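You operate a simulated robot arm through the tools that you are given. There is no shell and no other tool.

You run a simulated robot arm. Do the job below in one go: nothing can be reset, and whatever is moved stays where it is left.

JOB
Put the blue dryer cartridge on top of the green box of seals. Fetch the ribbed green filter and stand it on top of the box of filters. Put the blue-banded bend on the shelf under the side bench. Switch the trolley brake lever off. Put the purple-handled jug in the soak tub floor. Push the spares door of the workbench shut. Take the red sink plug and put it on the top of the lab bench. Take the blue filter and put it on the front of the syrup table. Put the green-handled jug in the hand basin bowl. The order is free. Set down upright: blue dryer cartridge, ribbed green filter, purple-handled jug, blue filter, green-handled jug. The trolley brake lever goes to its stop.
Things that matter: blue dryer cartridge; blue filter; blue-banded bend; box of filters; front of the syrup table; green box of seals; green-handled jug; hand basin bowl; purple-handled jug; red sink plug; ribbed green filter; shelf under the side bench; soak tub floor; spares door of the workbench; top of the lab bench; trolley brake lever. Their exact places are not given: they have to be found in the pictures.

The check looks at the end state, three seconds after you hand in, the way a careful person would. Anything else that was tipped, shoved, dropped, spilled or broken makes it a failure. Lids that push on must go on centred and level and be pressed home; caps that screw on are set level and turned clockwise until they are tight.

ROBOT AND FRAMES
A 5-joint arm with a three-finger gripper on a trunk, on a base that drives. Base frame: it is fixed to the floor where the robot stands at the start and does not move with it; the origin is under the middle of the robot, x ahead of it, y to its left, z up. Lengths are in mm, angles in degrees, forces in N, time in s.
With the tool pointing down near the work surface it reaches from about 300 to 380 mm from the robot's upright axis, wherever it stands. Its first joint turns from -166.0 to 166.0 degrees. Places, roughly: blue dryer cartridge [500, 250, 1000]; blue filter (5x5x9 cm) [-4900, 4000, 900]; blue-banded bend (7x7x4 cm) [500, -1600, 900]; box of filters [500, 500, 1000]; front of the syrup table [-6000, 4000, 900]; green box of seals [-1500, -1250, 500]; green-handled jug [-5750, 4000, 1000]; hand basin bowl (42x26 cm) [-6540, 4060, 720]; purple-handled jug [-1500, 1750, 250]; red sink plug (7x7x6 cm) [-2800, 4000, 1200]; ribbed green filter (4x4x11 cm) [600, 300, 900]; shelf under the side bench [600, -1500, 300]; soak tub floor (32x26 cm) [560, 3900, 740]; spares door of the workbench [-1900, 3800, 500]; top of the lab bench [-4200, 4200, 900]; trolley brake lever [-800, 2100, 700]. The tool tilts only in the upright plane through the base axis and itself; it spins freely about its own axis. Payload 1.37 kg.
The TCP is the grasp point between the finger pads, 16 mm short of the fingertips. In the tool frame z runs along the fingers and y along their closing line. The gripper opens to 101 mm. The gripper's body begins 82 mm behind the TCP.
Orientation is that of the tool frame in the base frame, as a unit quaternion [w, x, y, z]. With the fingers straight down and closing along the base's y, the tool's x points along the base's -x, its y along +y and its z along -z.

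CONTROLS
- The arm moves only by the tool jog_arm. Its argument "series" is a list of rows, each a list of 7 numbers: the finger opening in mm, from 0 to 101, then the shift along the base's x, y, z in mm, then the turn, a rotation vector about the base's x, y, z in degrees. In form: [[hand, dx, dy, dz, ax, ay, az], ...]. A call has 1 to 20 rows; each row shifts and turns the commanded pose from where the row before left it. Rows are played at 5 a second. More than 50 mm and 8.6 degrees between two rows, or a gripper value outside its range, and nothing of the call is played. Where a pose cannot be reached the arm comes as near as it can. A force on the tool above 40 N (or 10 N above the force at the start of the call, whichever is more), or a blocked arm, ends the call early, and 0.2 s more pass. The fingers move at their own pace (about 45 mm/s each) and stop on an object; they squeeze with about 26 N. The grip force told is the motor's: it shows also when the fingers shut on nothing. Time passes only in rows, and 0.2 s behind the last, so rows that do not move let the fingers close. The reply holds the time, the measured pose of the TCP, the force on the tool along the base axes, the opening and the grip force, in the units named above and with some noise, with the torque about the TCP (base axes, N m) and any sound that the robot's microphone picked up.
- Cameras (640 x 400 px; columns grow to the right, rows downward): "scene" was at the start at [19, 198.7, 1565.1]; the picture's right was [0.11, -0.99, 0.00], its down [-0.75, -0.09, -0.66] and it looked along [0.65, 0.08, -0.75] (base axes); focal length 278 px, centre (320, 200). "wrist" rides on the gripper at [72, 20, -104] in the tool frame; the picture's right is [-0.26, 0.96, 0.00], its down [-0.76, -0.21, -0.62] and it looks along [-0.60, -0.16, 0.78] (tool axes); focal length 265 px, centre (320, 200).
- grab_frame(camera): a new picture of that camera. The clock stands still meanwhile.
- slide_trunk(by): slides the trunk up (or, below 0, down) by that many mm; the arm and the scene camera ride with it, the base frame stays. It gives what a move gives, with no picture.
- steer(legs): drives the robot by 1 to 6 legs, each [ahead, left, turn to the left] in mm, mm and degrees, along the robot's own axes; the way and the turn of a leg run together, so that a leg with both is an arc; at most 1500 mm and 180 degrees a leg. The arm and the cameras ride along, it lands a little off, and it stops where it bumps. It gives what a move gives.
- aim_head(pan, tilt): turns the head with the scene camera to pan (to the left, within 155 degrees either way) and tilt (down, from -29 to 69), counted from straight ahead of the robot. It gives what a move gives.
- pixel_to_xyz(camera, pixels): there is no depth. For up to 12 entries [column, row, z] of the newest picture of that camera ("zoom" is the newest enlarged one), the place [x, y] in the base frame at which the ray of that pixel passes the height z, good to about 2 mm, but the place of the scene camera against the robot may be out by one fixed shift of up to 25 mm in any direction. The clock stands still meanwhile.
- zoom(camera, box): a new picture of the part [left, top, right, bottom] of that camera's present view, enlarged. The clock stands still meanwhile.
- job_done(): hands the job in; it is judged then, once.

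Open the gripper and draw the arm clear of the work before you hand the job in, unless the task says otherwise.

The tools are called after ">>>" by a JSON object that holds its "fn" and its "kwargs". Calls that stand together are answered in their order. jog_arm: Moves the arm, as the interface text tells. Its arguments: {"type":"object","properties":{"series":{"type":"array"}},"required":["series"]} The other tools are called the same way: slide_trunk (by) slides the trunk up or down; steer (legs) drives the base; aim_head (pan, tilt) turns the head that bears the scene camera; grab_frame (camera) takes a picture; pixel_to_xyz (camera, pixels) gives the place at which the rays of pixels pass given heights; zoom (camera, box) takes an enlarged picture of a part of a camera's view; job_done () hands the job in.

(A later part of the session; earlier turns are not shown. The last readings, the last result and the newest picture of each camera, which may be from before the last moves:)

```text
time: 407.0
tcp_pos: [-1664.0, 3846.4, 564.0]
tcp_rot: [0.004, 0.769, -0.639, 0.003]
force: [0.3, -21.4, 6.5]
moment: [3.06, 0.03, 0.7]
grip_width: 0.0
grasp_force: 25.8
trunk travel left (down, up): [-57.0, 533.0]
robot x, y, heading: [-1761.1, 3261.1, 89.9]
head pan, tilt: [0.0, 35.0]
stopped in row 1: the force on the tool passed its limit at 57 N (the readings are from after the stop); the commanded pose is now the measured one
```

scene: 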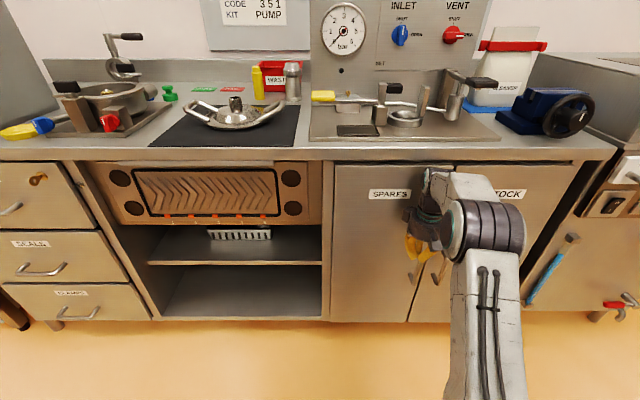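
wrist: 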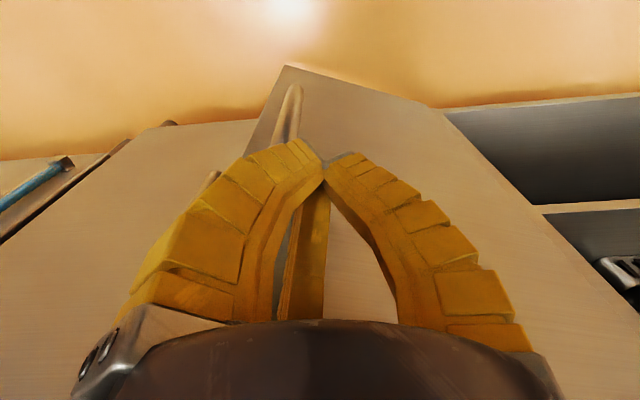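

Hard stop reached – the door is shut. I back the hand away and check the door.

>>> {"fn": "jog_arm", "kwargs": {"series": [[0, 0, -15, 0, 0, 0, 0], [0, 0, -35, 0, 0, 0, 0], [0, 0, -40, 0, 0, 0, 0], [0, 0, -45, 0, 0, 0, 0], [15, 0, 0, 0, 0, 0, 0]]}}

>>> {"fn": "grab_frame", "kwargs": {"camera": "scene"}}

>>> {"fn": "zoom", "kwargs": {"camera": "scene", "box": [310, 140, 480, 360]}}

```text
time: 408.2
tcp_pos: [-1665.7, 3712.5, 562.1]
tcp_rot: [0.004, 0.769, -0.64, 0.002]
force: [0.1, -0.3, 0.2]
moment: [0.02, 0.01, -0.02]
grip_width: 20.6
grasp_force: 4.3
trunk travel left (down, up): [-57.0, 533.0]
robot x, y, heading: [-1762.5, 3265.6, 90.0]
head pan, tilt: [0.0, 35.0]
```

```text
taken
```

scene: 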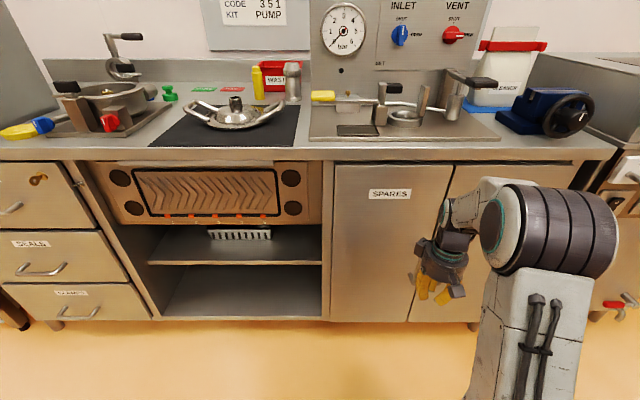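

```text
1.82 times, centred on (395, 250) of scene
```

zoom: 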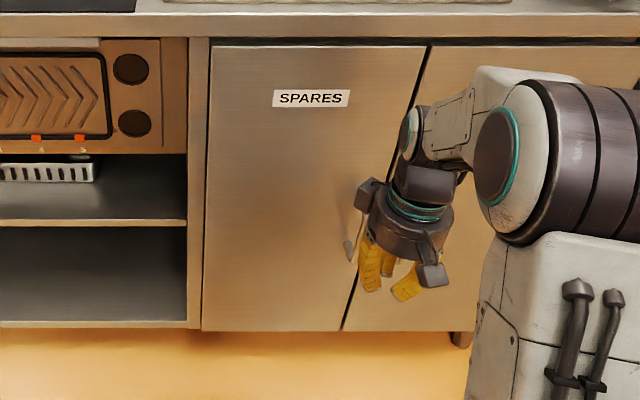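

The SPARES door is shut flush. Next is the red sink plug on the machine to the left: I back off, raise the trunk, and drive left to face it.

>>> {"fn": "steer", "kwargs": {"legs": [[-250, 0, 0]]}}

>>> {"fn": "slide_trunk", "kwargs": {"by": 400}}

>>> {"fn": "slide_trunk", "kwargs": {"by": 130}}

>>> {"fn": "steer", "kwargs": {"legs": [[0, 950, 0]]}}

>>> {"fn": "aim_head", "kwargs": {"pan": 10, "tilt": 25}}

>>> {"fn": "grab_frame", "kwargs": {"camera": "scene"}}

```text
time: 410.0
tcp_pos: [-1665.2, 3466.1, 561.6]
tcp_rot: [0.004, 0.769, -0.639, 0.003]
force: [-0.8, -1.0, -0.4]
moment: [-0.04, -0.06, 0.01]
grip_width: 20.7
grasp_force: 3.8
trunk travel left (down, up): [-57.0, 533.0]
robot x, y, heading: [-1760.3, 3016.5, 90.0]
head pan, tilt: [0.0, 35.0]
```

```text
time: 413.8
tcp_pos: [-1665.3, 3465.2, 962.8]
tcp_rot: [0.004, 0.769, -0.639, 0.003]
force: [0.0, 0.3, -0.7]
moment: [-0.03, -0.02, 0.0]
grip_width: 20.5
grasp_force: 4.0
trunk travel left (down, up): [-457.0, 133.0]
robot x, y, heading: [-1757.9, 3013.6, 89.9]
head pan, tilt: [0.0, 35.0]
```

```text
time: 415.4
tcp_pos: [-1664.4, 3465.9, 1091.0]
tcp_rot: [0.005, 0.769, -0.639, 0.003]
force: [-0.1, 0.0, -0.4]
moment: [0.02, 0.0, -0.02]
grip_width: 20.9
grasp_force: 4.3
trunk travel left (down, up): [-587.0, 3.0]
robot x, y, heading: [-1760.8, 3016.7, 89.8]
head pan, tilt: [0.0, 35.0]
```

```text
time: 420.4
tcp_pos: [-2624.4, 3467.6, 1090.4]
tcp_rot: [0.004, 0.767, -0.642, 0.003]
force: [-0.5, 0.4, 0.0]
moment: [0.02, -0.02, -0.01]
grip_width: 20.3
grasp_force: 4.2
trunk travel left (down, up): [-587.0, 3.0]
robot x, y, heading: [-2723.0, 3016.3, 89.8]
head pan, tilt: [0.0, 35.0]
```

```text
time: 421.1
tcp_pos: [-2624.4, 3467.4, 1091.4]
tcp_rot: [0.004, 0.767, -0.641, 0.004]
force: [0.4, -0.5, -0.2]
moment: [-0.02, 0.02, -0.03]
grip_width: 20.4
grasp_force: 4.4
trunk travel left (down, up): [-587.0, 3.0]
robot x, y, heading: [-2721.7, 3018.5, 89.7]
head pan, tilt: [10.0, 25.0]
```

```text
taken
```

scene: 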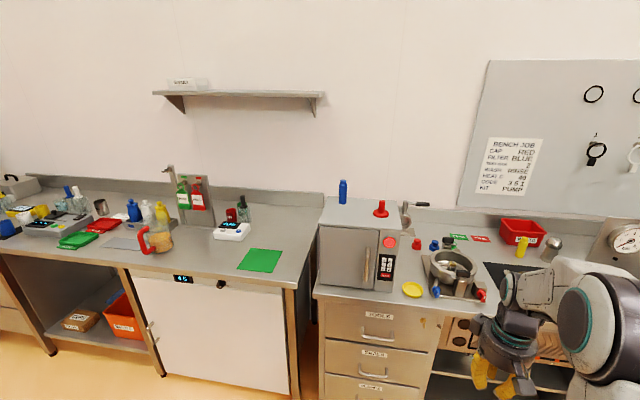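

The red plug sits on the oven at (381,210) next to a blue cylinder. I zoom and measure.

>>> {"fn": "zoom", "kwargs": {"camera": "scene", "box": [310, 165, 430, 265]}}

>>> {"fn": "pixel_to_xyz", "kwargs": {"camera": "scene", "pixels": [[381, 216, 1150], [381, 216, 1180], [381, 216, 1120], [319, 237, 1150], [377, 243, 1150], [400, 210, 1150], [330, 197, 1150], [318, 285, 900], [320, 297, 870]]}}

```text
4.00 times, centred on (370, 215) of scene
```

zoom: 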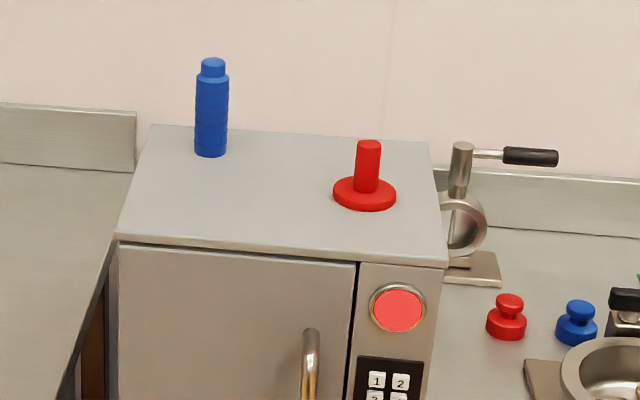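

```text
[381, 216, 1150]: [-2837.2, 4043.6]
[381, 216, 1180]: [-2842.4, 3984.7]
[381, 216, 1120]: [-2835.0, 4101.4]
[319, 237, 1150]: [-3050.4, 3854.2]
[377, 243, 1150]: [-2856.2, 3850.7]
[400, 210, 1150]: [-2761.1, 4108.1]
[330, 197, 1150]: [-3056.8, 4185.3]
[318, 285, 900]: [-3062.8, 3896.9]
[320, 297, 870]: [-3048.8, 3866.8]
```

I raise the arm above the oven height, centre it, and drive closer for a wrist-camera view of the plug.

>>> {"fn": "jog_arm", "kwargs": {"series": [[60, -25, -5, 40, 0, 0, 0], [60, -25, -5, 40, 0, 0, 0], [60, -25, -5, 40, 0, 0, 0], [60, -23, -5, 40, 0, 0, 0], [60, 0, 0, 0, 0, 0, 0]]}}

>>> {"fn": "steer", "kwargs": {"legs": [[0, 100, 0], [400, 0, 0]]}}

>>> {"fn": "grab_frame", "kwargs": {"camera": "wrist"}}

>>> {"fn": "aim_head", "kwargs": {"pan": 0, "tilt": 35}}

>>> {"fn": "grab_frame", "kwargs": {"camera": "scene"}}

```text
time: 422.3
tcp_pos: [-2724.6, 3448.3, 1253.0]
tcp_rot: [0.004, 0.767, -0.641, 0.003]
force: [-0.1, -0.5, 0.0]
moment: [-0.02, -0.02, 0.02]
grip_width: 63.4
grasp_force: 3.1
trunk travel left (down, up): [-587.0, 3.0]
robot x, y, heading: [-2722.3, 3019.1, 89.7]
head pan, tilt: [10.0, 25.0]
```

```text
time: 425.5
tcp_pos: [-2824.7, 3844.1, 1253.4]
tcp_rot: [0.004, 0.768, -0.641, 0.003]
force: [0.2, 0.0, -0.2]
moment: [-0.04, 0.03, -0.01]
grip_width: 63.3
grasp_force: 2.1
trunk travel left (down, up): [-587.0, 3.0]
robot x, y, heading: [-2816.2, 3415.7, 89.5]
head pan, tilt: [10.0, 25.0]
```

```text
taken
```

wrist: 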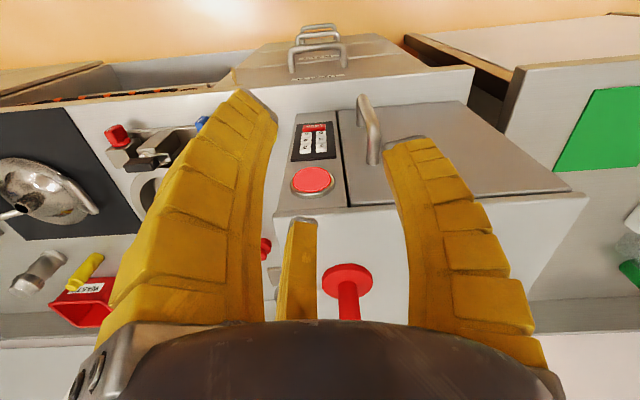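

```text
time: 426.2
tcp_pos: [-2824.0, 3842.8, 1252.8]
tcp_rot: [0.004, 0.768, -0.64, 0.004]
force: [-0.3, -0.5, -0.5]
moment: [0.03, 0.01, 0.01]
grip_width: 63.4
grasp_force: 2.8
trunk travel left (down, up): [-587.0, 3.0]
robot x, y, heading: [-2820.5, 3413.9, 90.0]
head pan, tilt: [0.0, 35.0]
```

```text
taken
```

scene: 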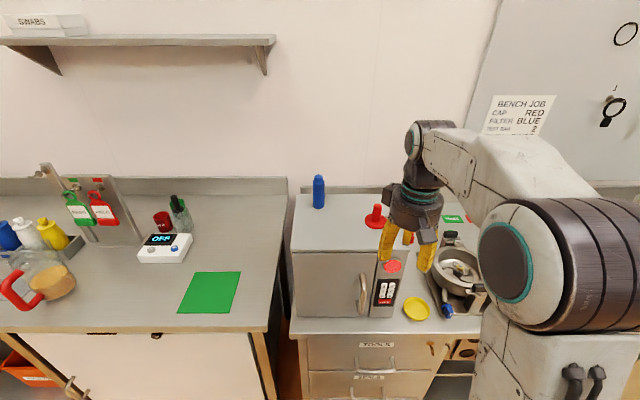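

I triangulate the plug's disc and the oven's front edge from both cameras.

>>> {"fn": "pixel_to_xyz", "kwargs": {"camera": "wrist", "pixels": [[347, 279, 1110], [347, 279, 1130], [347, 279, 1150], [585, 195, 1110], [585, 195, 1130], [585, 195, 1150], [275, 215, 1110], [275, 215, 1130], [275, 215, 1150]]}}

>>> {"fn": "zoom", "kwargs": {"camera": "scene", "box": [280, 170, 420, 280]}}

>>> {"fn": "pixel_to_xyz", "kwargs": {"camera": "scene", "pixels": [[376, 222, 1110], [376, 222, 1130], [376, 222, 1150], [293, 250, 1110], [293, 250, 1130], [293, 250, 1150], [375, 258, 1110], [375, 258, 1130], [375, 258, 1150]]}}

```text
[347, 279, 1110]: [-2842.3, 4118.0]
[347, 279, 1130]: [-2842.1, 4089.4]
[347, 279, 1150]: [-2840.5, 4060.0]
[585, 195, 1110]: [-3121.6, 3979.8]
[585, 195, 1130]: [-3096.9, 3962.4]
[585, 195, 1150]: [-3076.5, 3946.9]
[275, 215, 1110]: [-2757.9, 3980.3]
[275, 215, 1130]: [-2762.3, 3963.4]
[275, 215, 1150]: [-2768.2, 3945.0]
```

```text
3.64 times, centred on (350, 225) of scene
```

zoom: 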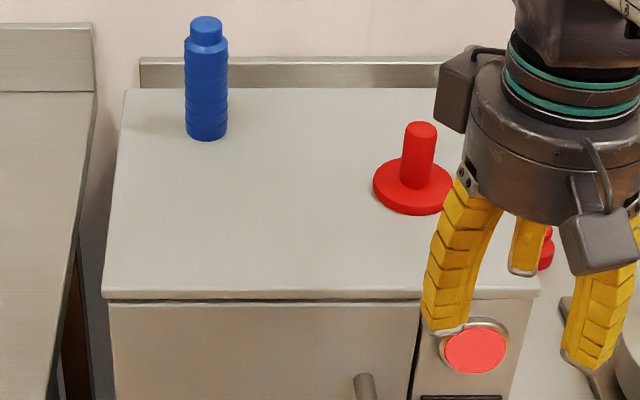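

```text
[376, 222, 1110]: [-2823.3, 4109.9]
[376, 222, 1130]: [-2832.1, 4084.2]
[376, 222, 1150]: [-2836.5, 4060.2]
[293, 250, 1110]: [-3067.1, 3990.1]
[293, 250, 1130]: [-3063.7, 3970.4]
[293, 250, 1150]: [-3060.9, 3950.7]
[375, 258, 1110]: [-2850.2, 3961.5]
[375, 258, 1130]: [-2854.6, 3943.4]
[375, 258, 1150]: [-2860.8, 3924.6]
```

The height is ambiguous (1130–1175), so I take a second wrist view 100 mm to the left for a solid triangulation.

>>> {"fn": "jog_arm", "kwargs": {"series": [[60, -35, 0, 0, 0, 0, 0], [60, -35, 0, 0, 0, 0, 0], [60, -30, 0, 0, 0, 0, 0], [60, 0, 0, 0, 0, 0, 0]]}}

>>> {"fn": "grab_frame", "kwargs": {"camera": "wrist"}}

>>> {"fn": "zoom", "kwargs": {"camera": "wrist", "box": [180, 150, 420, 320]}}

```text
time: 427.2
tcp_pos: [-2926.6, 3839.6, 1253.4]
tcp_rot: [0.005, 0.768, -0.641, 0.004]
force: [0.3, -0.2, 0.4]
moment: [-0.02, -0.02, -0.03]
grip_width: 63.6
grasp_force: 2.5
trunk travel left (down, up): [-587.0, 3.0]
robot x, y, heading: [-2825.4, 3412.1, 89.9]
head pan, tilt: [0.0, 35.0]
```

```text
taken
```

wrist: 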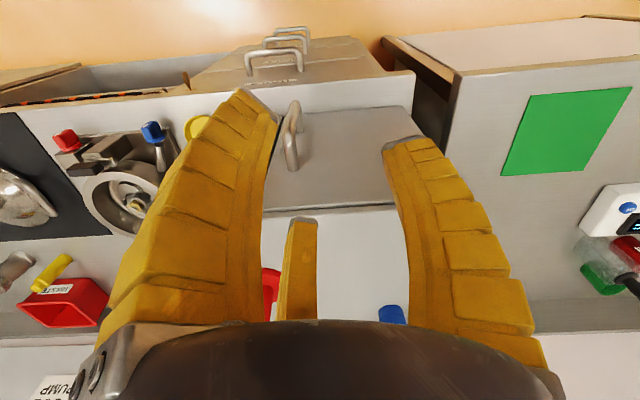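

```text
2.35 times, centred on (300, 235) of wrist
```

zoom: 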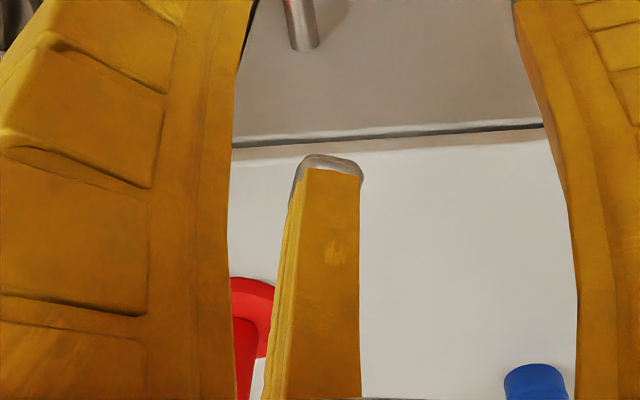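

The plug's disc is near (−2838,4031) at z≈1175, so its stem top is about 1228. I raise the hand, recentre in x and drive 110 mm closer.

>>> {"fn": "jog_arm", "kwargs": {"series": [[60, 30, 0, 15, 0, 0, 0], [60, 30, 0, 15, 0, 0, 0], [60, 28, 0, 0, 0, 0, 0], [60, 0, 0, 0, 0, 0, 0]]}}

>>> {"fn": "steer", "kwargs": {"legs": [[112, 0, 0]]}}

>>> {"fn": "grab_frame", "kwargs": {"camera": "wrist"}}

>>> {"fn": "zoom", "kwargs": {"camera": "wrist", "box": [250, 100, 450, 260]}}

>>> {"fn": "grab_frame", "kwargs": {"camera": "scene"}}

```text
time: 428.2
tcp_pos: [-2837.2, 3841.5, 1282.3]
tcp_rot: [0.004, 0.768, -0.64, 0.003]
force: [-0.1, 0.3, 0.0]
moment: [0.0, -0.02, -0.01]
grip_width: 63.3
grasp_force: 2.4
trunk travel left (down, up): [-587.0, 3.0]
robot x, y, heading: [-2821.5, 3417.4, 89.7]
head pan, tilt: [0.0, 35.0]
```

```text
time: 429.5
tcp_pos: [-2837.1, 3955.4, 1281.5]
tcp_rot: [0.005, 0.768, -0.641, 0.004]
force: [-0.1, 0.5, -0.2]
moment: [-0.03, 0.05, -0.02]
grip_width: 63.7
grasp_force: 2.0
trunk travel left (down, up): [-587.0, 3.0]
robot x, y, heading: [-2824.7, 3525.8, 90.1]
head pan, tilt: [0.0, 35.0]
```

```text
taken
```

wrist: 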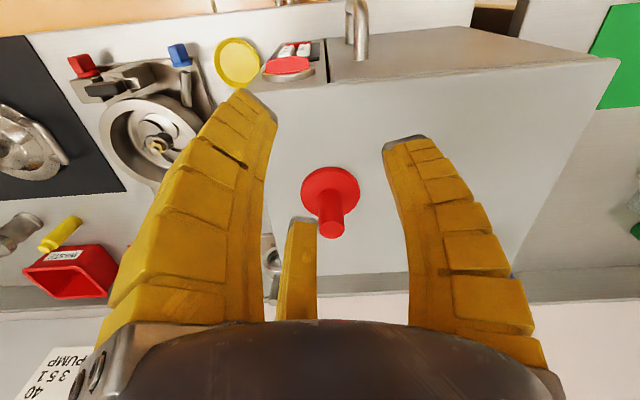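

```text
2.50 times, centred on (350, 180) of wrist
```

zoom: 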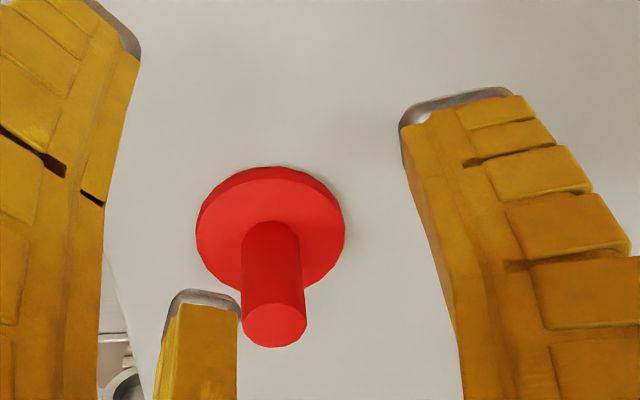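

```text
taken
```

scene: 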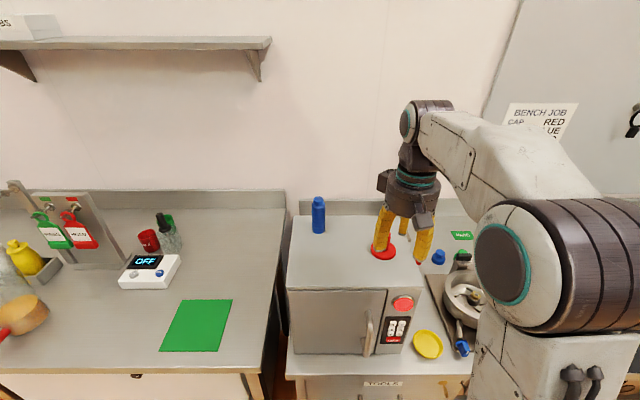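

The plug is in full view: stem top at (332,230), disc centre (330,192). I solve for position and height.

>>> {"fn": "pixel_to_xyz", "kwargs": {"camera": "wrist", "pixels": [[332, 230, 1220], [332, 230, 1230], [332, 230, 1210], [330, 191, 1170], [330, 191, 1180], [330, 191, 1160], [332, 230, 1200]]}}

```text
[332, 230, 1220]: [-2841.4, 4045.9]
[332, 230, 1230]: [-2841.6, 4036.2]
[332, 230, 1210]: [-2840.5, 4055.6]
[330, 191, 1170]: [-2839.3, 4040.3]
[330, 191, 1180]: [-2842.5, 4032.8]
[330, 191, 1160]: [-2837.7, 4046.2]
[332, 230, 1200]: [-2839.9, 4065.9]
```

Triangulated: axis (−2840,4042), disc top z≈1166, stem top ≈1224. I move over it and lower to z≈1204 around the stem.

>>> {"fn": "jog_arm", "kwargs": {"series": [[60, -1, 30, 0, 0, 0, 0], [60, -1, 30, 0, 0, 0, 0], [60, -1, 26, 0, 0, 0, 0], [60, 0, 0, -25, 0, 0, 0], [60, 0, 0, -25, 0, 0, 0], [60, 0, 0, 0, 0, 0, 0]]}}

>>> {"fn": "grab_frame", "kwargs": {"camera": "wrist"}}

>>> {"fn": "zoom", "kwargs": {"camera": "scene", "box": [330, 130, 470, 290]}}

```text
time: 430.9
tcp_pos: [-2838.8, 4040.4, 1231.9]
tcp_rot: [0.003, 0.768, -0.64, 0.003]
force: [0.3, 0.0, 0.9]
moment: [0.01, -0.01, -0.03]
grip_width: 63.6
grasp_force: 2.5
trunk travel left (down, up): [-587.0, 3.0]
robot x, y, heading: [-2822.4, 3523.6, 89.7]
head pan, tilt: [0.0, 35.0]
```

```text
taken
```

wrist: 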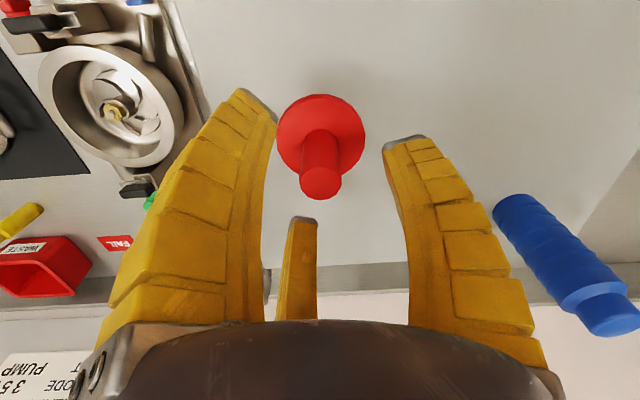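

```text
2.50 times, centred on (400, 210) of scene
```

zoom: 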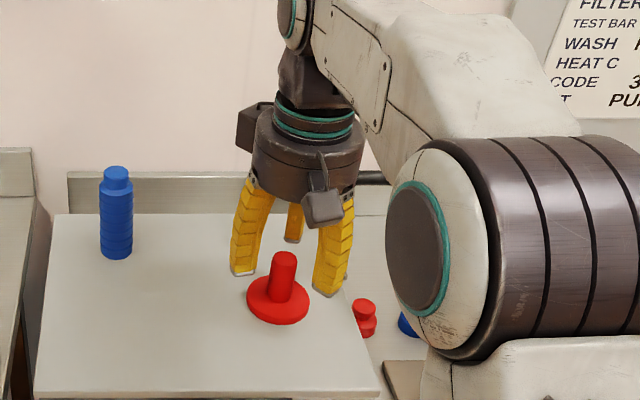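

The stem is centred under the hand (matches prediction). I lower 28 mm and close on the stem.

>>> {"fn": "jog_arm", "kwargs": {"series": [[60, 0, 0, -14, 0, 0, 0], [60, 0, 0, -13, 0, 0, 0], [60, 0, 0, 0, 0, 0, 0]]}}

>>> {"fn": "jog_arm", "kwargs": {"series": [[45, 0, 0, 0, 0, 0, 0], [30, 0, 0, 0, 0, 0, 0], [15, 0, 0, 0, 0, 0, 0], [5, 0, 0, 0, 0, 0, 0], [5, 0, 0, 0, 0, 0, 0]]}}

>>> {"fn": "grab_frame", "kwargs": {"camera": "wrist"}}

>>> {"fn": "zoom", "kwargs": {"camera": "scene", "box": [330, 130, 470, 290]}}

```text
time: 431.7
tcp_pos: [-2840.6, 4040.7, 1204.6]
tcp_rot: [0.004, 0.768, -0.64, 0.004]
force: [0.1, 0.0, 0.3]
moment: [-0.01, 0.02, 0.02]
grip_width: 63.3
grasp_force: 2.6
trunk travel left (down, up): [-587.0, 3.0]
robot x, y, heading: [-2819.8, 3526.9, 90.0]
head pan, tilt: [0.0, 35.0]
```

```text
time: 432.9
tcp_pos: [-2841.0, 4041.1, 1205.3]
tcp_rot: [0.003, 0.768, -0.64, 0.003]
force: [0.8, 1.2, 6.6]
moment: [-0.08, -0.15, 0.05]
grip_width: 18.9
grasp_force: 26.5
trunk travel left (down, up): [-587.0, 3.0]
robot x, y, heading: [-2820.9, 3525.9, 89.9]
head pan, tilt: [0.0, 35.0]
```

```text
taken
```

wrist: 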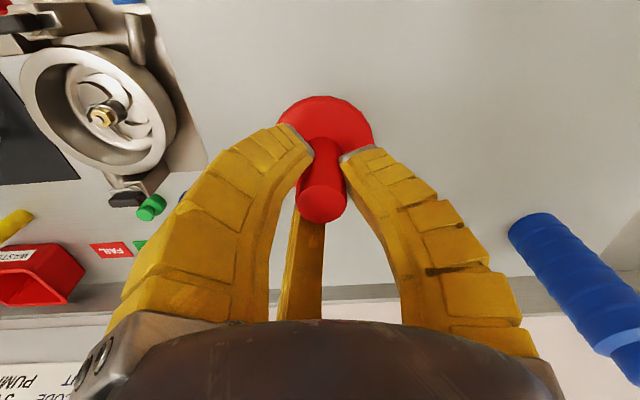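

```text
2.50 times, centred on (400, 210) of scene
```

zoom: 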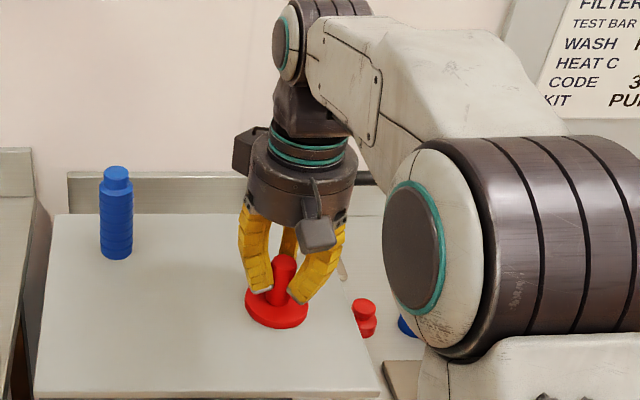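

The stem is gripped (18.9 mm). I lift it, back away from the oven, and look at the lab bench to the left.

>>> {"fn": "jog_arm", "kwargs": {"series": [[5, 0, 0, 10, 0, 0, 0], [5, 0, 0, 30, 0, 0, 0], [5, 0, 0, 30, 0, 0, 0], [5, 0, 0, 0, 0, 0, 0]]}}

>>> {"fn": "steer", "kwargs": {"legs": [[-350, 0, 0]]}}

>>> {"fn": "aim_head", "kwargs": {"pan": 50, "tilt": 25}}

>>> {"fn": "grab_frame", "kwargs": {"camera": "scene"}}

>>> {"fn": "grab_frame", "kwargs": {"camera": "wrist"}}

```text
time: 433.9
tcp_pos: [-2839.2, 4041.0, 1273.6]
tcp_rot: [0.004, 0.769, -0.64, 0.003]
force: [-0.7, 0.5, -0.4]
moment: [-0.02, -0.01, 0.0]
grip_width: 16.0
grasp_force: 26.1
trunk travel left (down, up): [-587.0, 3.0]
robot x, y, heading: [-2821.3, 3525.6, 90.0]
head pan, tilt: [0.0, 35.0]
```

```text
time: 436.1
tcp_pos: [-2838.4, 3686.4, 1275.1]
tcp_rot: [0.005, 0.766, -0.643, 0.004]
force: [-0.2, 0.2, -0.9]
moment: [0.02, -0.04, -0.02]
grip_width: 15.9
grasp_force: 25.8
trunk travel left (down, up): [-587.0, 3.0]
robot x, y, heading: [-2824.2, 3169.4, 89.7]
head pan, tilt: [0.0, 35.0]
```

```text
time: 437.3
tcp_pos: [-2839.0, 3685.7, 1274.2]
tcp_rot: [0.004, 0.766, -0.643, 0.004]
force: [0.4, -0.2, -0.3]
moment: [-0.02, -0.01, -0.01]
grip_width: 15.5
grasp_force: 26.3
trunk travel left (down, up): [-587.0, 3.0]
robot x, y, heading: [-2827.6, 3174.7, 89.7]
head pan, tilt: [50.0, 25.0]
```

```text
taken
```

scene: 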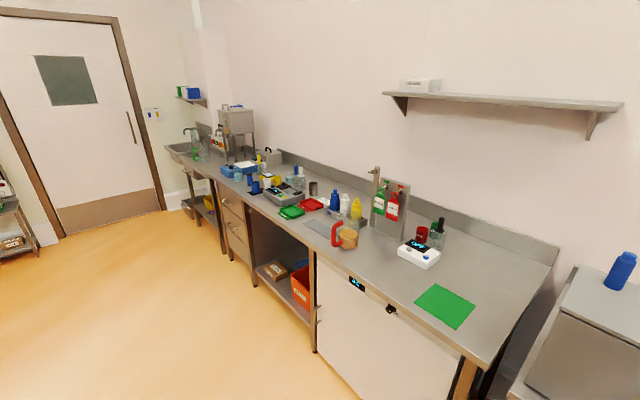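

```text
taken
```

wrist: 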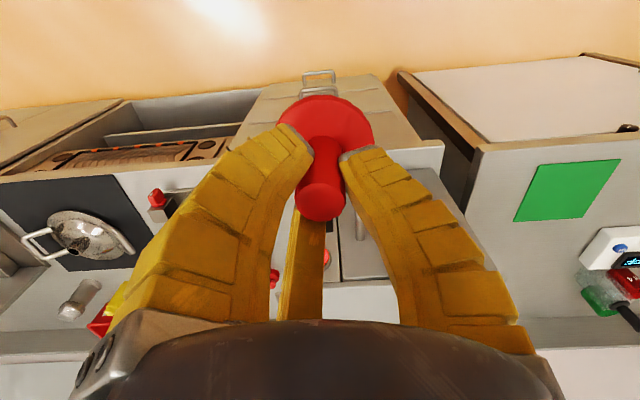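

The lab bench runs from the oven leftward; I zoom into its left part to see the blue filter, the green-handled jug, the syrup table and the hand basin.

>>> {"fn": "zoom", "kwargs": {"camera": "scene", "box": [150, 80, 370, 260]}}

>>> {"fn": "pixel_to_xyz", "kwargs": {"camera": "scene", "pixels": [[488, 365, 900], [556, 262, 900], [444, 306, 900], [335, 262, 900], [245, 205, 900], [270, 205, 900], [320, 262, 900], [190, 165, 900], [222, 190, 900], [312, 345, 0]]}}

```text
2.22 times, centred on (260, 170) of scene
```

zoom: 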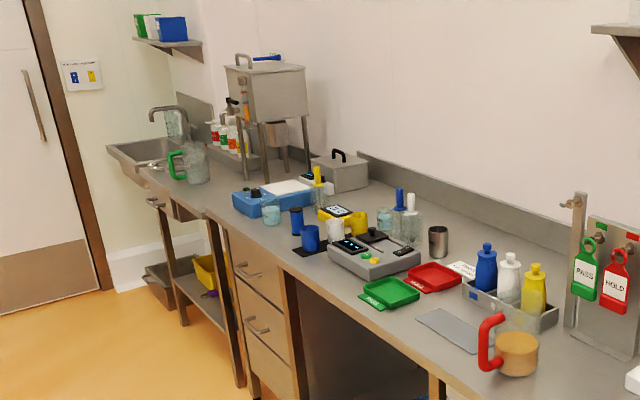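

```text
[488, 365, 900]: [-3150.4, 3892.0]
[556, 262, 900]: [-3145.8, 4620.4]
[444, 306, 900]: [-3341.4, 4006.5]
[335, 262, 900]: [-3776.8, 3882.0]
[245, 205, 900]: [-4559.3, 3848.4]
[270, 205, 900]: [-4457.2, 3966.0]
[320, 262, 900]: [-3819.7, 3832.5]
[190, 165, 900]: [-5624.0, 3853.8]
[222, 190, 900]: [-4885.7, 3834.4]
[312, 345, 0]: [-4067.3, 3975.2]
```

The lab bench spans about x −3150…−4885. A clear area lies between the green sheet and the red-handled jug, around (−3560,4000). I drive left to face it.

>>> {"fn": "steer", "kwargs": {"legs": [[0, 740, 0]]}}

>>> {"fn": "aim_head", "kwargs": {"pan": 0, "tilt": 35}}

>>> {"fn": "grab_frame", "kwargs": {"camera": "scene"}}

>>> {"fn": "grab_frame", "kwargs": {"camera": "wrist"}}

>>> {"fn": "pixel_to_xyz", "kwargs": {"camera": "wrist", "pixels": [[320, 200, 900]]}}

```text
time: 441.3
tcp_pos: [-3572.9, 3695.4, 1274.5]
tcp_rot: [0.005, 0.764, -0.645, 0.003]
force: [0.8, 0.1, -0.7]
moment: [0.02, -0.03, -0.03]
grip_width: 15.4
grasp_force: 25.9
trunk travel left (down, up): [-587.0, 3.0]
robot x, y, heading: [-3560.6, 3179.1, 89.2]
head pan, tilt: [50.0, 25.0]
```

```text
time: 442.5
tcp_pos: [-3573.4, 3694.8, 1273.8]
tcp_rot: [0.005, 0.764, -0.645, 0.003]
force: [0.5, 0.2, -0.4]
moment: [0.01, -0.01, 0.0]
grip_width: 15.4
grasp_force: 26.3
trunk travel left (down, up): [-587.0, 3.0]
robot x, y, heading: [-3560.8, 3181.9, 89.3]
head pan, tilt: [0.0, 35.0]
```

```text
taken
```

scene: 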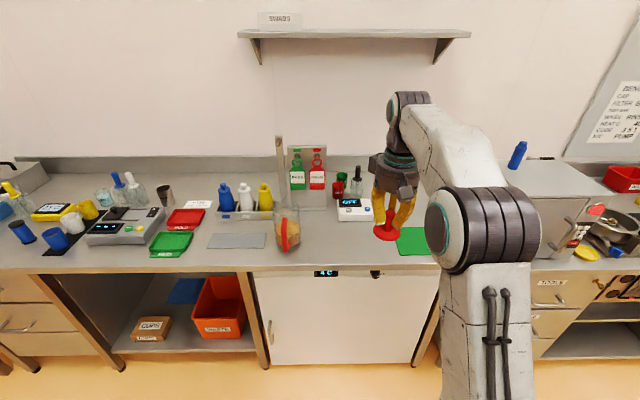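

```text
taken
```

wrist: 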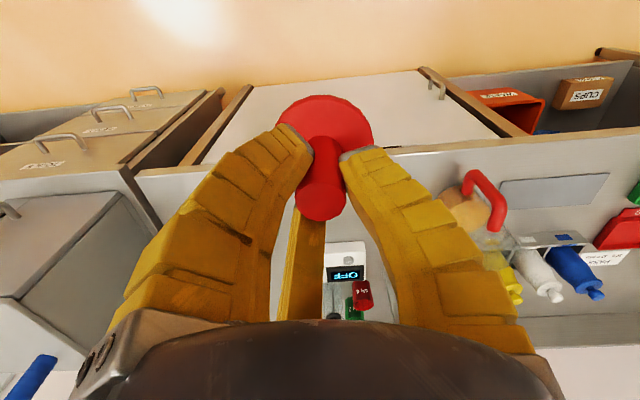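

```text
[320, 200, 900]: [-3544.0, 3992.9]
```

I measure the bench's front edge with both cameras for its height and a free spot around scene pixel (325,245).

>>> {"fn": "pixel_to_xyz", "kwargs": {"camera": "scene", "pixels": [[330, 269, 850], [330, 269, 880], [330, 269, 900], [325, 245, 850], [325, 245, 880], [325, 245, 900], [352, 220, 900], [285, 250, 900], [398, 253, 900]]}}

>>> {"fn": "pixel_to_xyz", "kwargs": {"camera": "wrist", "pixels": [[400, 153, 850], [400, 153, 880], [400, 153, 900], [330, 285, 900], [470, 225, 900], [136, 175, 900], [136, 175, 880]]}}

```text
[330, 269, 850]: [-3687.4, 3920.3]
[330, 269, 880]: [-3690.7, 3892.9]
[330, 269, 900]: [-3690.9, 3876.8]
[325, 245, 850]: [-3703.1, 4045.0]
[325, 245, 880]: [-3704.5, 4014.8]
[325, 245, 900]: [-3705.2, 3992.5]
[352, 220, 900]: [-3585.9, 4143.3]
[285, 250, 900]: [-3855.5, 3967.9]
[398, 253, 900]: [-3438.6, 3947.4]
```

```text
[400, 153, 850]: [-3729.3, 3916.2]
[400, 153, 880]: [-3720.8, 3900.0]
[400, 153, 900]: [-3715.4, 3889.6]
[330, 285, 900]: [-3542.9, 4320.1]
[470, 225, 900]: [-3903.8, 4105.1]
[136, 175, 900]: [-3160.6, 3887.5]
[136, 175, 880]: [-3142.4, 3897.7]
```

Bench top is at z≈889. The free spot is about (−3665,4000). I move left 92 mm and forward 305 mm with the plug held high.

>>> {"fn": "steer", "kwargs": {"legs": [[0, 92, 0.6], [300, 0, 0]]}}

>>> {"fn": "slide_trunk", "kwargs": {"by": -250}}

>>> {"fn": "grab_frame", "kwargs": {"camera": "scene"}}

>>> {"fn": "grab_frame", "kwargs": {"camera": "wrist"}}

```text
time: 445.3
tcp_pos: [-3671.8, 3995.8, 1274.2]
tcp_rot: [0.005, 0.769, -0.639, 0.004]
force: [-0.6, 0.0, -0.6]
moment: [-0.04, 0.01, 0.03]
grip_width: 15.3
grasp_force: 26.3
trunk travel left (down, up): [-587.0, 3.0]
robot x, y, heading: [-3647.6, 3479.7, 90.2]
head pan, tilt: [0.0, 35.0]
```

```text
time: 447.9
tcp_pos: [-3671.6, 3996.6, 1024.8]
tcp_rot: [0.004, 0.769, -0.64, 0.004]
force: [0.4, -0.1, -0.6]
moment: [0.01, -0.02, 0.01]
grip_width: 15.4
grasp_force: 25.8
trunk travel left (down, up): [-337.0, 253.0]
robot x, y, heading: [-3654.1, 3480.4, 90.0]
head pan, tilt: [0.0, 35.0]
```

```text
taken
```

scene: 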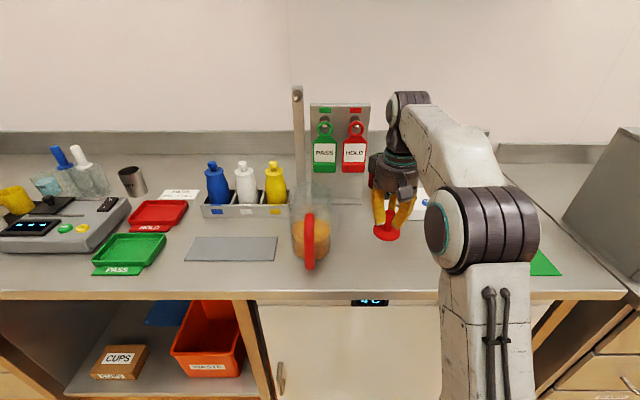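

```text
taken
```

wrist: 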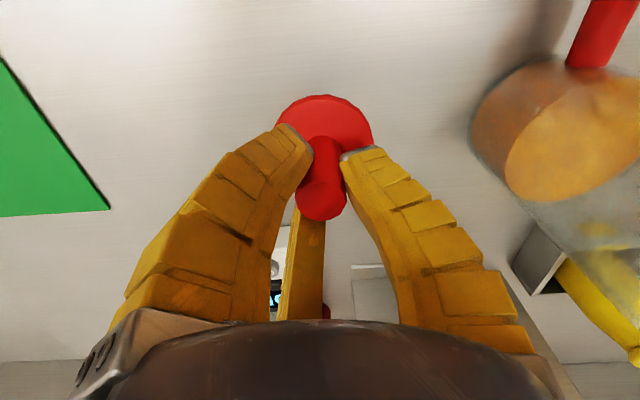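

The spot is clear. I lower toward the bench, expecting contact near TCP z≈941.

>>> {"fn": "jog_arm", "kwargs": {"series": [[5, 0, 0, -35, 0, 0, 0], [5, 0, 0, -30, 0, 0, 0], [5, 0, 0, -8, 0, 0, 0], [5, 0, 0, 0, 0, 0, 0]]}}

>>> {"fn": "jog_arm", "kwargs": {"series": [[5, 0, 0, -4, 0, 0, 0], [5, 0, 0, 0, 0, 0, 0]]}}

>>> {"fn": "jog_arm", "kwargs": {"series": [[5, 0, 0, -4, 0, 0, 0], [5, 0, 0, 0, 0, 0, 0]]}}

>>> {"fn": "jog_arm", "kwargs": {"series": [[5, 0, 0, -4, 0, 0, 0], [5, 0, 0, 0, 0, 0, 0]]}}

```text
time: 448.9
tcp_pos: [-3671.2, 3996.2, 952.4]
tcp_rot: [0.005, 0.769, -0.639, 0.003]
force: [-0.6, 0.0, -0.2]
moment: [0.0, 0.03, 0.0]
grip_width: 15.0
grasp_force: 26.2
trunk travel left (down, up): [-337.0, 253.0]
robot x, y, heading: [-3651.1, 3482.0, 90.0]
head pan, tilt: [0.0, 35.0]
```

```text
time: 449.5
tcp_pos: [-3671.7, 3995.2, 948.9]
tcp_rot: [0.004, 0.769, -0.639, 0.003]
force: [0.0, -0.2, -0.6]
moment: [-0.01, -0.02, 0.0]
grip_width: 15.0
grasp_force: 26.1
trunk travel left (down, up): [-337.0, 253.0]
robot x, y, heading: [-3656.0, 3481.6, 89.9]
head pan, tilt: [0.0, 35.0]
```

```text
time: 450.1
tcp_pos: [-3671.7, 3995.3, 945.1]
tcp_rot: [0.001, 0.769, -0.64, 0.003]
force: [-2.5, 3.4, 15.6]
moment: [-0.24, 0.16, -0.05]
grip_width: 18.5
grasp_force: 26.1
trunk travel left (down, up): [-337.0, 253.0]
robot x, y, heading: [-3651.7, 3483.9, 89.9]
head pan, tilt: [0.0, 35.0]
```

```text
time: 450.7
tcp_pos: [-3671.5, 3995.9, 941.5]
tcp_rot: [0.001, 0.769, -0.64, 0.002]
force: [-5.1, 5.3, 28.1]
moment: [0.17, 0.29, -0.04]
grip_width: 25.0
grasp_force: 26.0
trunk travel left (down, up): [-337.0, 253.0]
robot x, y, heading: [-3652.7, 3483.7, 89.8]
head pan, tilt: [0.0, 35.0]
```

Contact is made. I relieve 3 mm, open the fingers and lift off.

>>> {"fn": "jog_arm", "kwargs": {"series": [[5, 0, 0, 3, 0, 0, 0], [30, 0, 0, 0, 0, 0, 0], [45, 0, 0, 0, 0, 0, 0], [60, 0, 0, 0, 0, 0, 0], [60, 0, 0, 0, 0, 0, 0], [60, 0, 0, 30, 0, 0, 0], [60, 0, 0, 40, 0, 0, 0], [60, 0, 0, 40, 0, 0, 0], [60, 0, 0, 0, 0, 0, 0]]}}

>>> {"fn": "grab_frame", "kwargs": {"camera": "wrist"}}

>>> {"fn": "zoom", "kwargs": {"camera": "scene", "box": [300, 150, 460, 290]}}

```text
time: 452.7
tcp_pos: [-3671.5, 3995.8, 1051.1]
tcp_rot: [0.005, 0.769, -0.64, 0.004]
force: [-0.7, 0.8, 0.1]
moment: [-0.01, -0.02, -0.01]
grip_width: 63.4
grasp_force: 2.1
trunk travel left (down, up): [-337.0, 253.0]
robot x, y, heading: [-3653.0, 3481.6, 90.2]
head pan, tilt: [0.0, 35.0]
```

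```text
taken
```

wrist: 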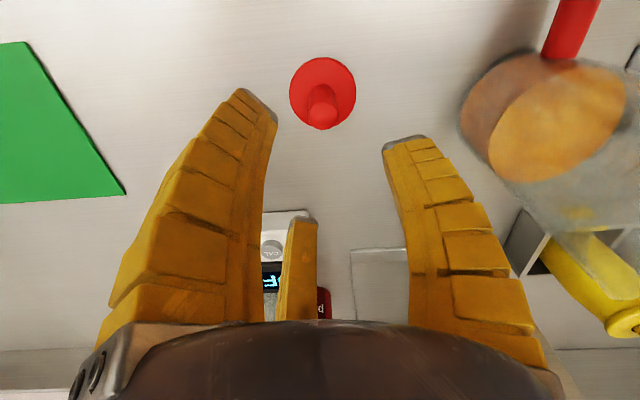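

```text
2.86 times, centred on (380, 220) of scene
```

zoom: 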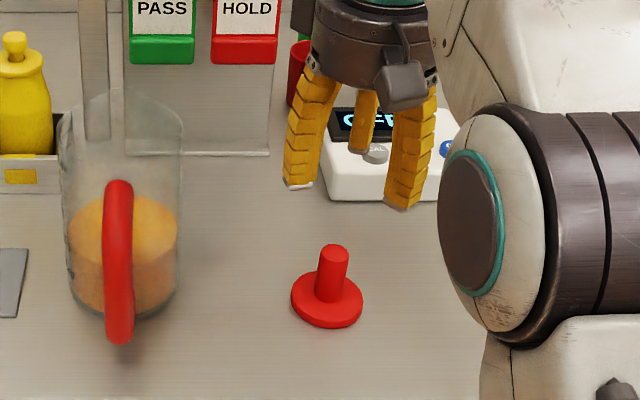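

The red plug stands on the lab bench. Next the blue filter: I back out, raise the trunk a bit and drive left to x≈−4850.

>>> {"fn": "steer", "kwargs": {"legs": [[-330, 0, 0]]}}

>>> {"fn": "slide_trunk", "kwargs": {"by": 200}}

>>> {"fn": "steer", "kwargs": {"legs": [[0, 1200, 0]]}}

>>> {"fn": "aim_head", "kwargs": {"pan": 5, "tilt": 35}}

>>> {"fn": "grab_frame", "kwargs": {"camera": "scene"}}

>>> {"fn": "zoom", "kwargs": {"camera": "scene", "box": [260, 130, 480, 290]}}

```text
time: 454.8
tcp_pos: [-3668.7, 3667.6, 1052.1]
tcp_rot: [0.004, 0.766, -0.643, 0.003]
force: [-0.7, 1.4, 0.1]
moment: [0.01, -0.01, -0.03]
grip_width: 63.0
grasp_force: 2.0
trunk travel left (down, up): [-337.0, 253.0]
robot x, y, heading: [-3654.5, 3150.3, 89.6]
head pan, tilt: [0.0, 35.0]
```

```text
time: 457.0
tcp_pos: [-3668.5, 3666.9, 1252.1]
tcp_rot: [0.005, 0.766, -0.642, 0.004]
force: [0.7, 0.1, 0.8]
moment: [0.02, -0.01, -0.01]
grip_width: 63.3
grasp_force: 2.5
trunk travel left (down, up): [-537.0, 53.0]
robot x, y, heading: [-3648.9, 3150.7, 89.8]
head pan, tilt: [0.0, 35.0]
```

```text
time: 463.0
tcp_pos: [-4846.1, 3671.6, 1250.4]
tcp_rot: [0.004, 0.769, -0.639, 0.003]
force: [0.3, 0.1, -0.2]
moment: [0.01, -0.03, 0.0]
grip_width: 63.2
grasp_force: 2.8
trunk travel left (down, up): [-537.0, 53.0]
robot x, y, heading: [-4828.4, 3156.0, 90.0]
head pan, tilt: [0.0, 35.0]
```

```text
time: 463.6
tcp_pos: [-4845.4, 3672.8, 1251.3]
tcp_rot: [0.004, 0.768, -0.64, 0.003]
force: [0.0, -0.1, -0.5]
moment: [0.03, 0.0, 0.01]
grip_width: 63.2
grasp_force: 2.7
trunk travel left (down, up): [-537.0, 53.0]
robot x, y, heading: [-4827.8, 3156.8, 90.1]
head pan, tilt: [5.0, 35.0]
```

```text
taken
```

scene: 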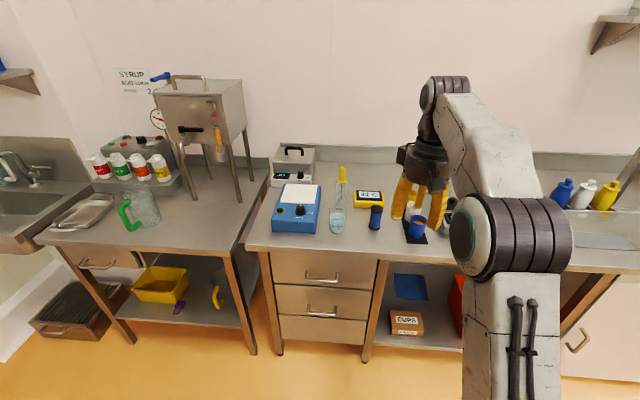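

```text
2.50 times, centred on (370, 210) of scene
```

zoom: 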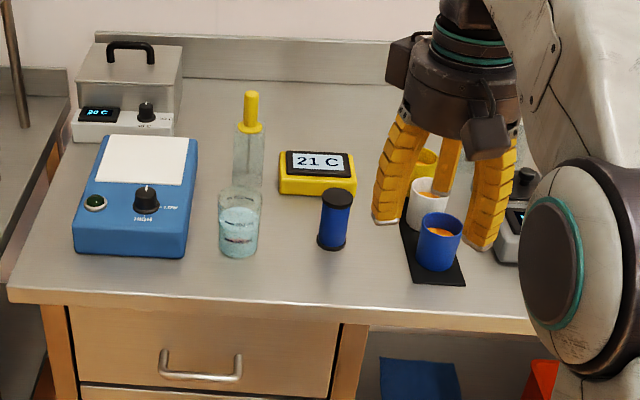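

The blue filter (blue body, black caps) stands at (376,218) between the beaker and the blue cup. I measure it and its neighbours.

>>> {"fn": "pixel_to_xyz", "kwargs": {"camera": "scene", "pixels": [[375.5, 227, 890], [376, 207, 980], [338, 230, 890], [360, 207, 890], [408, 235, 890], [416, 237, 890], [320, 250, 890], [260, 250, 890], [402, 225, 890], [340, 205, 990]]}}

>>> {"fn": "grab_frame", "kwargs": {"camera": "wrist"}}

>>> {"fn": "zoom", "kwargs": {"camera": "wrist", "box": [250, 180, 450, 320]}}

```text
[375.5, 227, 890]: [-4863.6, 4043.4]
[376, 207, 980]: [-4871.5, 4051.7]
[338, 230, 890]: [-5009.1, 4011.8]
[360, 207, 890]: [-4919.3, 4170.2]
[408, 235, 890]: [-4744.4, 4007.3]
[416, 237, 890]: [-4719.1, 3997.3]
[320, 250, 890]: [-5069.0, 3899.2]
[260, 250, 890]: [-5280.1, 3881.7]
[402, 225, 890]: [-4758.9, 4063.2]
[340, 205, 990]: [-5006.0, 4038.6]
```

```text
taken
```

wrist: 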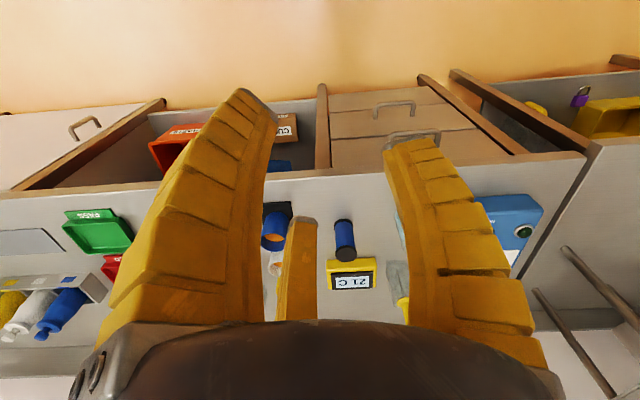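

```text
2.86 times, centred on (350, 250) of wrist
```

zoom: 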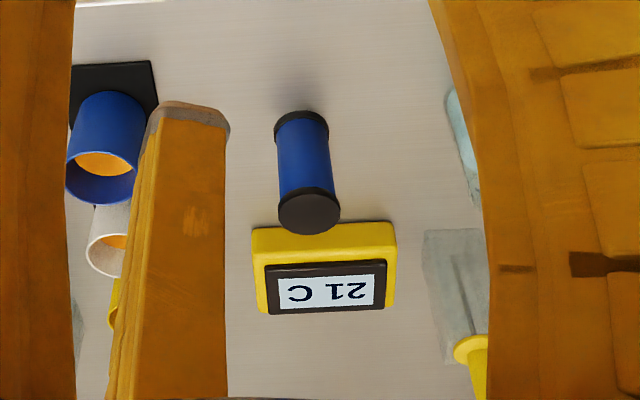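

I compute the filter's top and base from the wrist view.

>>> {"fn": "pixel_to_xyz", "kwargs": {"camera": "wrist", "pixels": [[346.5, 254, 980], [346.5, 254, 970], [346.5, 254, 990], [344, 224, 889], [346.5, 254, 980], [344, 224, 889], [283, 215, 889], [390, 215, 889]]}}

```text
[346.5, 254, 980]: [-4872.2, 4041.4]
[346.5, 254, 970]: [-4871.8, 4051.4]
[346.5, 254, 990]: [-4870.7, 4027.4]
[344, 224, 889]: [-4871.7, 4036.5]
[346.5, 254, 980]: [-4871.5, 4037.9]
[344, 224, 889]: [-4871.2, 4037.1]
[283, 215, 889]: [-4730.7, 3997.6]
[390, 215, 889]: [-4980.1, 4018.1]
```

The filter's axis is (−4871.5,4039), z 889–979. I drive so the hand is right above it, with the opening at 60.

>>> {"fn": "steer", "kwargs": {"legs": [[365, 26, 0]]}}

>>> {"fn": "grab_frame", "kwargs": {"camera": "wrist"}}

>>> {"fn": "zoom", "kwargs": {"camera": "wrist", "box": [250, 20, 450, 180]}}

```text
time: 466.0
tcp_pos: [-4868.3, 4041.4, 1250.7]
tcp_rot: [0.004, 0.767, -0.642, 0.003]
force: [-0.2, -0.5, -0.5]
moment: [-0.01, -0.01, -0.02]
grip_width: 63.5
grasp_force: 2.2
trunk travel left (down, up): [-537.0, 53.0]
robot x, y, heading: [-4853.3, 3525.7, 89.5]
head pan, tilt: [5.0, 35.0]
```

```text
taken
```

wrist: 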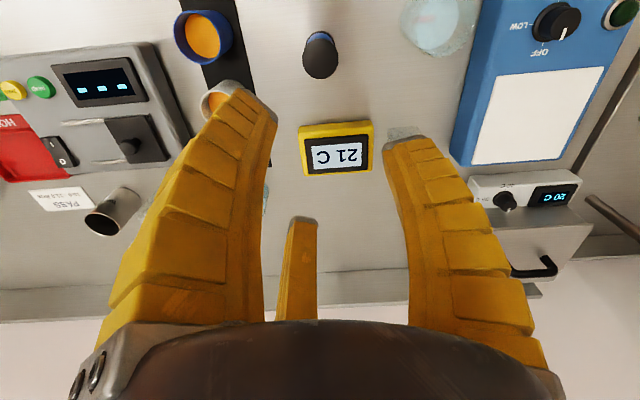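

```text
2.50 times, centred on (350, 100) of wrist
```

zoom: 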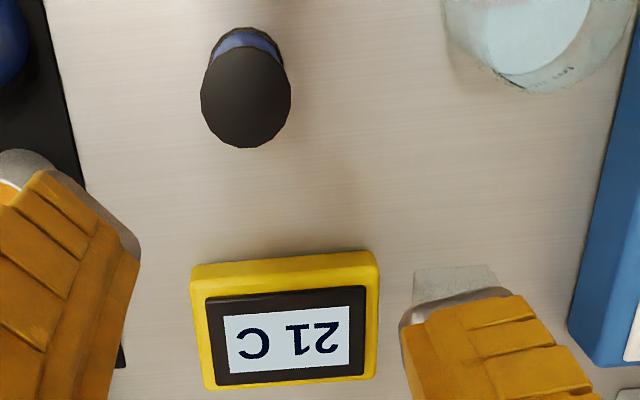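

I verify the cap's centre and the thermometer's near edge.

>>> {"fn": "pixel_to_xyz", "kwargs": {"camera": "wrist", "pixels": [[320.4, 59, 979], [320.4, 59, 979], [320.4, 59, 979], [345, 122, 930], [345, 122, 915], [385, 45, 930], [385, 45, 979]]}}

```text
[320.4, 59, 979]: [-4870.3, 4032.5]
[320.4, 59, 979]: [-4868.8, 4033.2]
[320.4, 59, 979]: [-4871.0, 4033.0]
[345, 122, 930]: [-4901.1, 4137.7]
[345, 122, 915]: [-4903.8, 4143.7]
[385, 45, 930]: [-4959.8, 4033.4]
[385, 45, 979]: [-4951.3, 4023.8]
```

The axis is about (−4870,4035) with good clearance around. I centre, lower the trunk 235 mm and check again.

>>> {"fn": "jog_arm", "kwargs": {"series": [[60, -2, -6, 0, 0, 0, 0], [60, 0, 0, 0, 0, 0, 0]]}}

>>> {"fn": "slide_trunk", "kwargs": {"by": -235}}

>>> {"fn": "grab_frame", "kwargs": {"camera": "wrist"}}

>>> {"fn": "grab_frame", "kwargs": {"camera": "scene"}}

```text
time: 466.6
tcp_pos: [-4871.0, 4034.9, 1252.0]
tcp_rot: [0.004, 0.767, -0.641, 0.003]
force: [0.2, 0.2, -0.4]
moment: [-0.01, 0.01, 0.02]
grip_width: 63.4
grasp_force: 2.5
trunk travel left (down, up): [-537.0, 53.0]
robot x, y, heading: [-4852.3, 3530.7, 90.0]
head pan, tilt: [5.0, 35.0]
```

```text
time: 469.1
tcp_pos: [-4870.8, 4034.3, 1017.0]
tcp_rot: [0.004, 0.767, -0.642, 0.003]
force: [-0.2, 0.4, 0.7]
moment: [-0.02, 0.03, 0.04]
grip_width: 63.4
grasp_force: 2.5
trunk travel left (down, up): [-302.0, 288.0]
robot x, y, heading: [-4851.3, 3529.0, 89.7]
head pan, tilt: [5.0, 35.0]
```

```text
taken
```

wrist: 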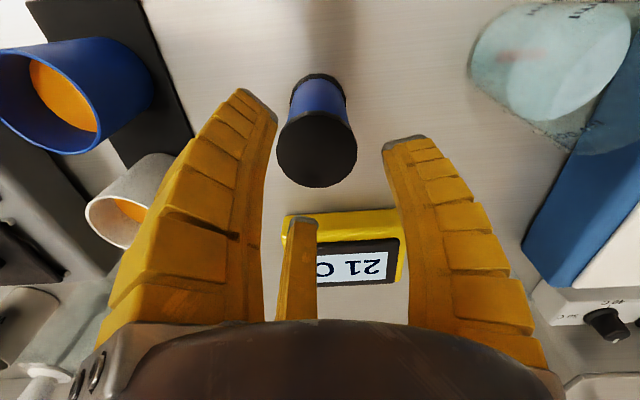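

```text
taken
```

scene: 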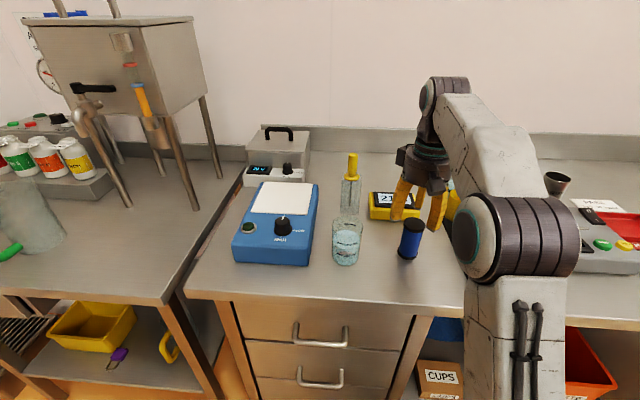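

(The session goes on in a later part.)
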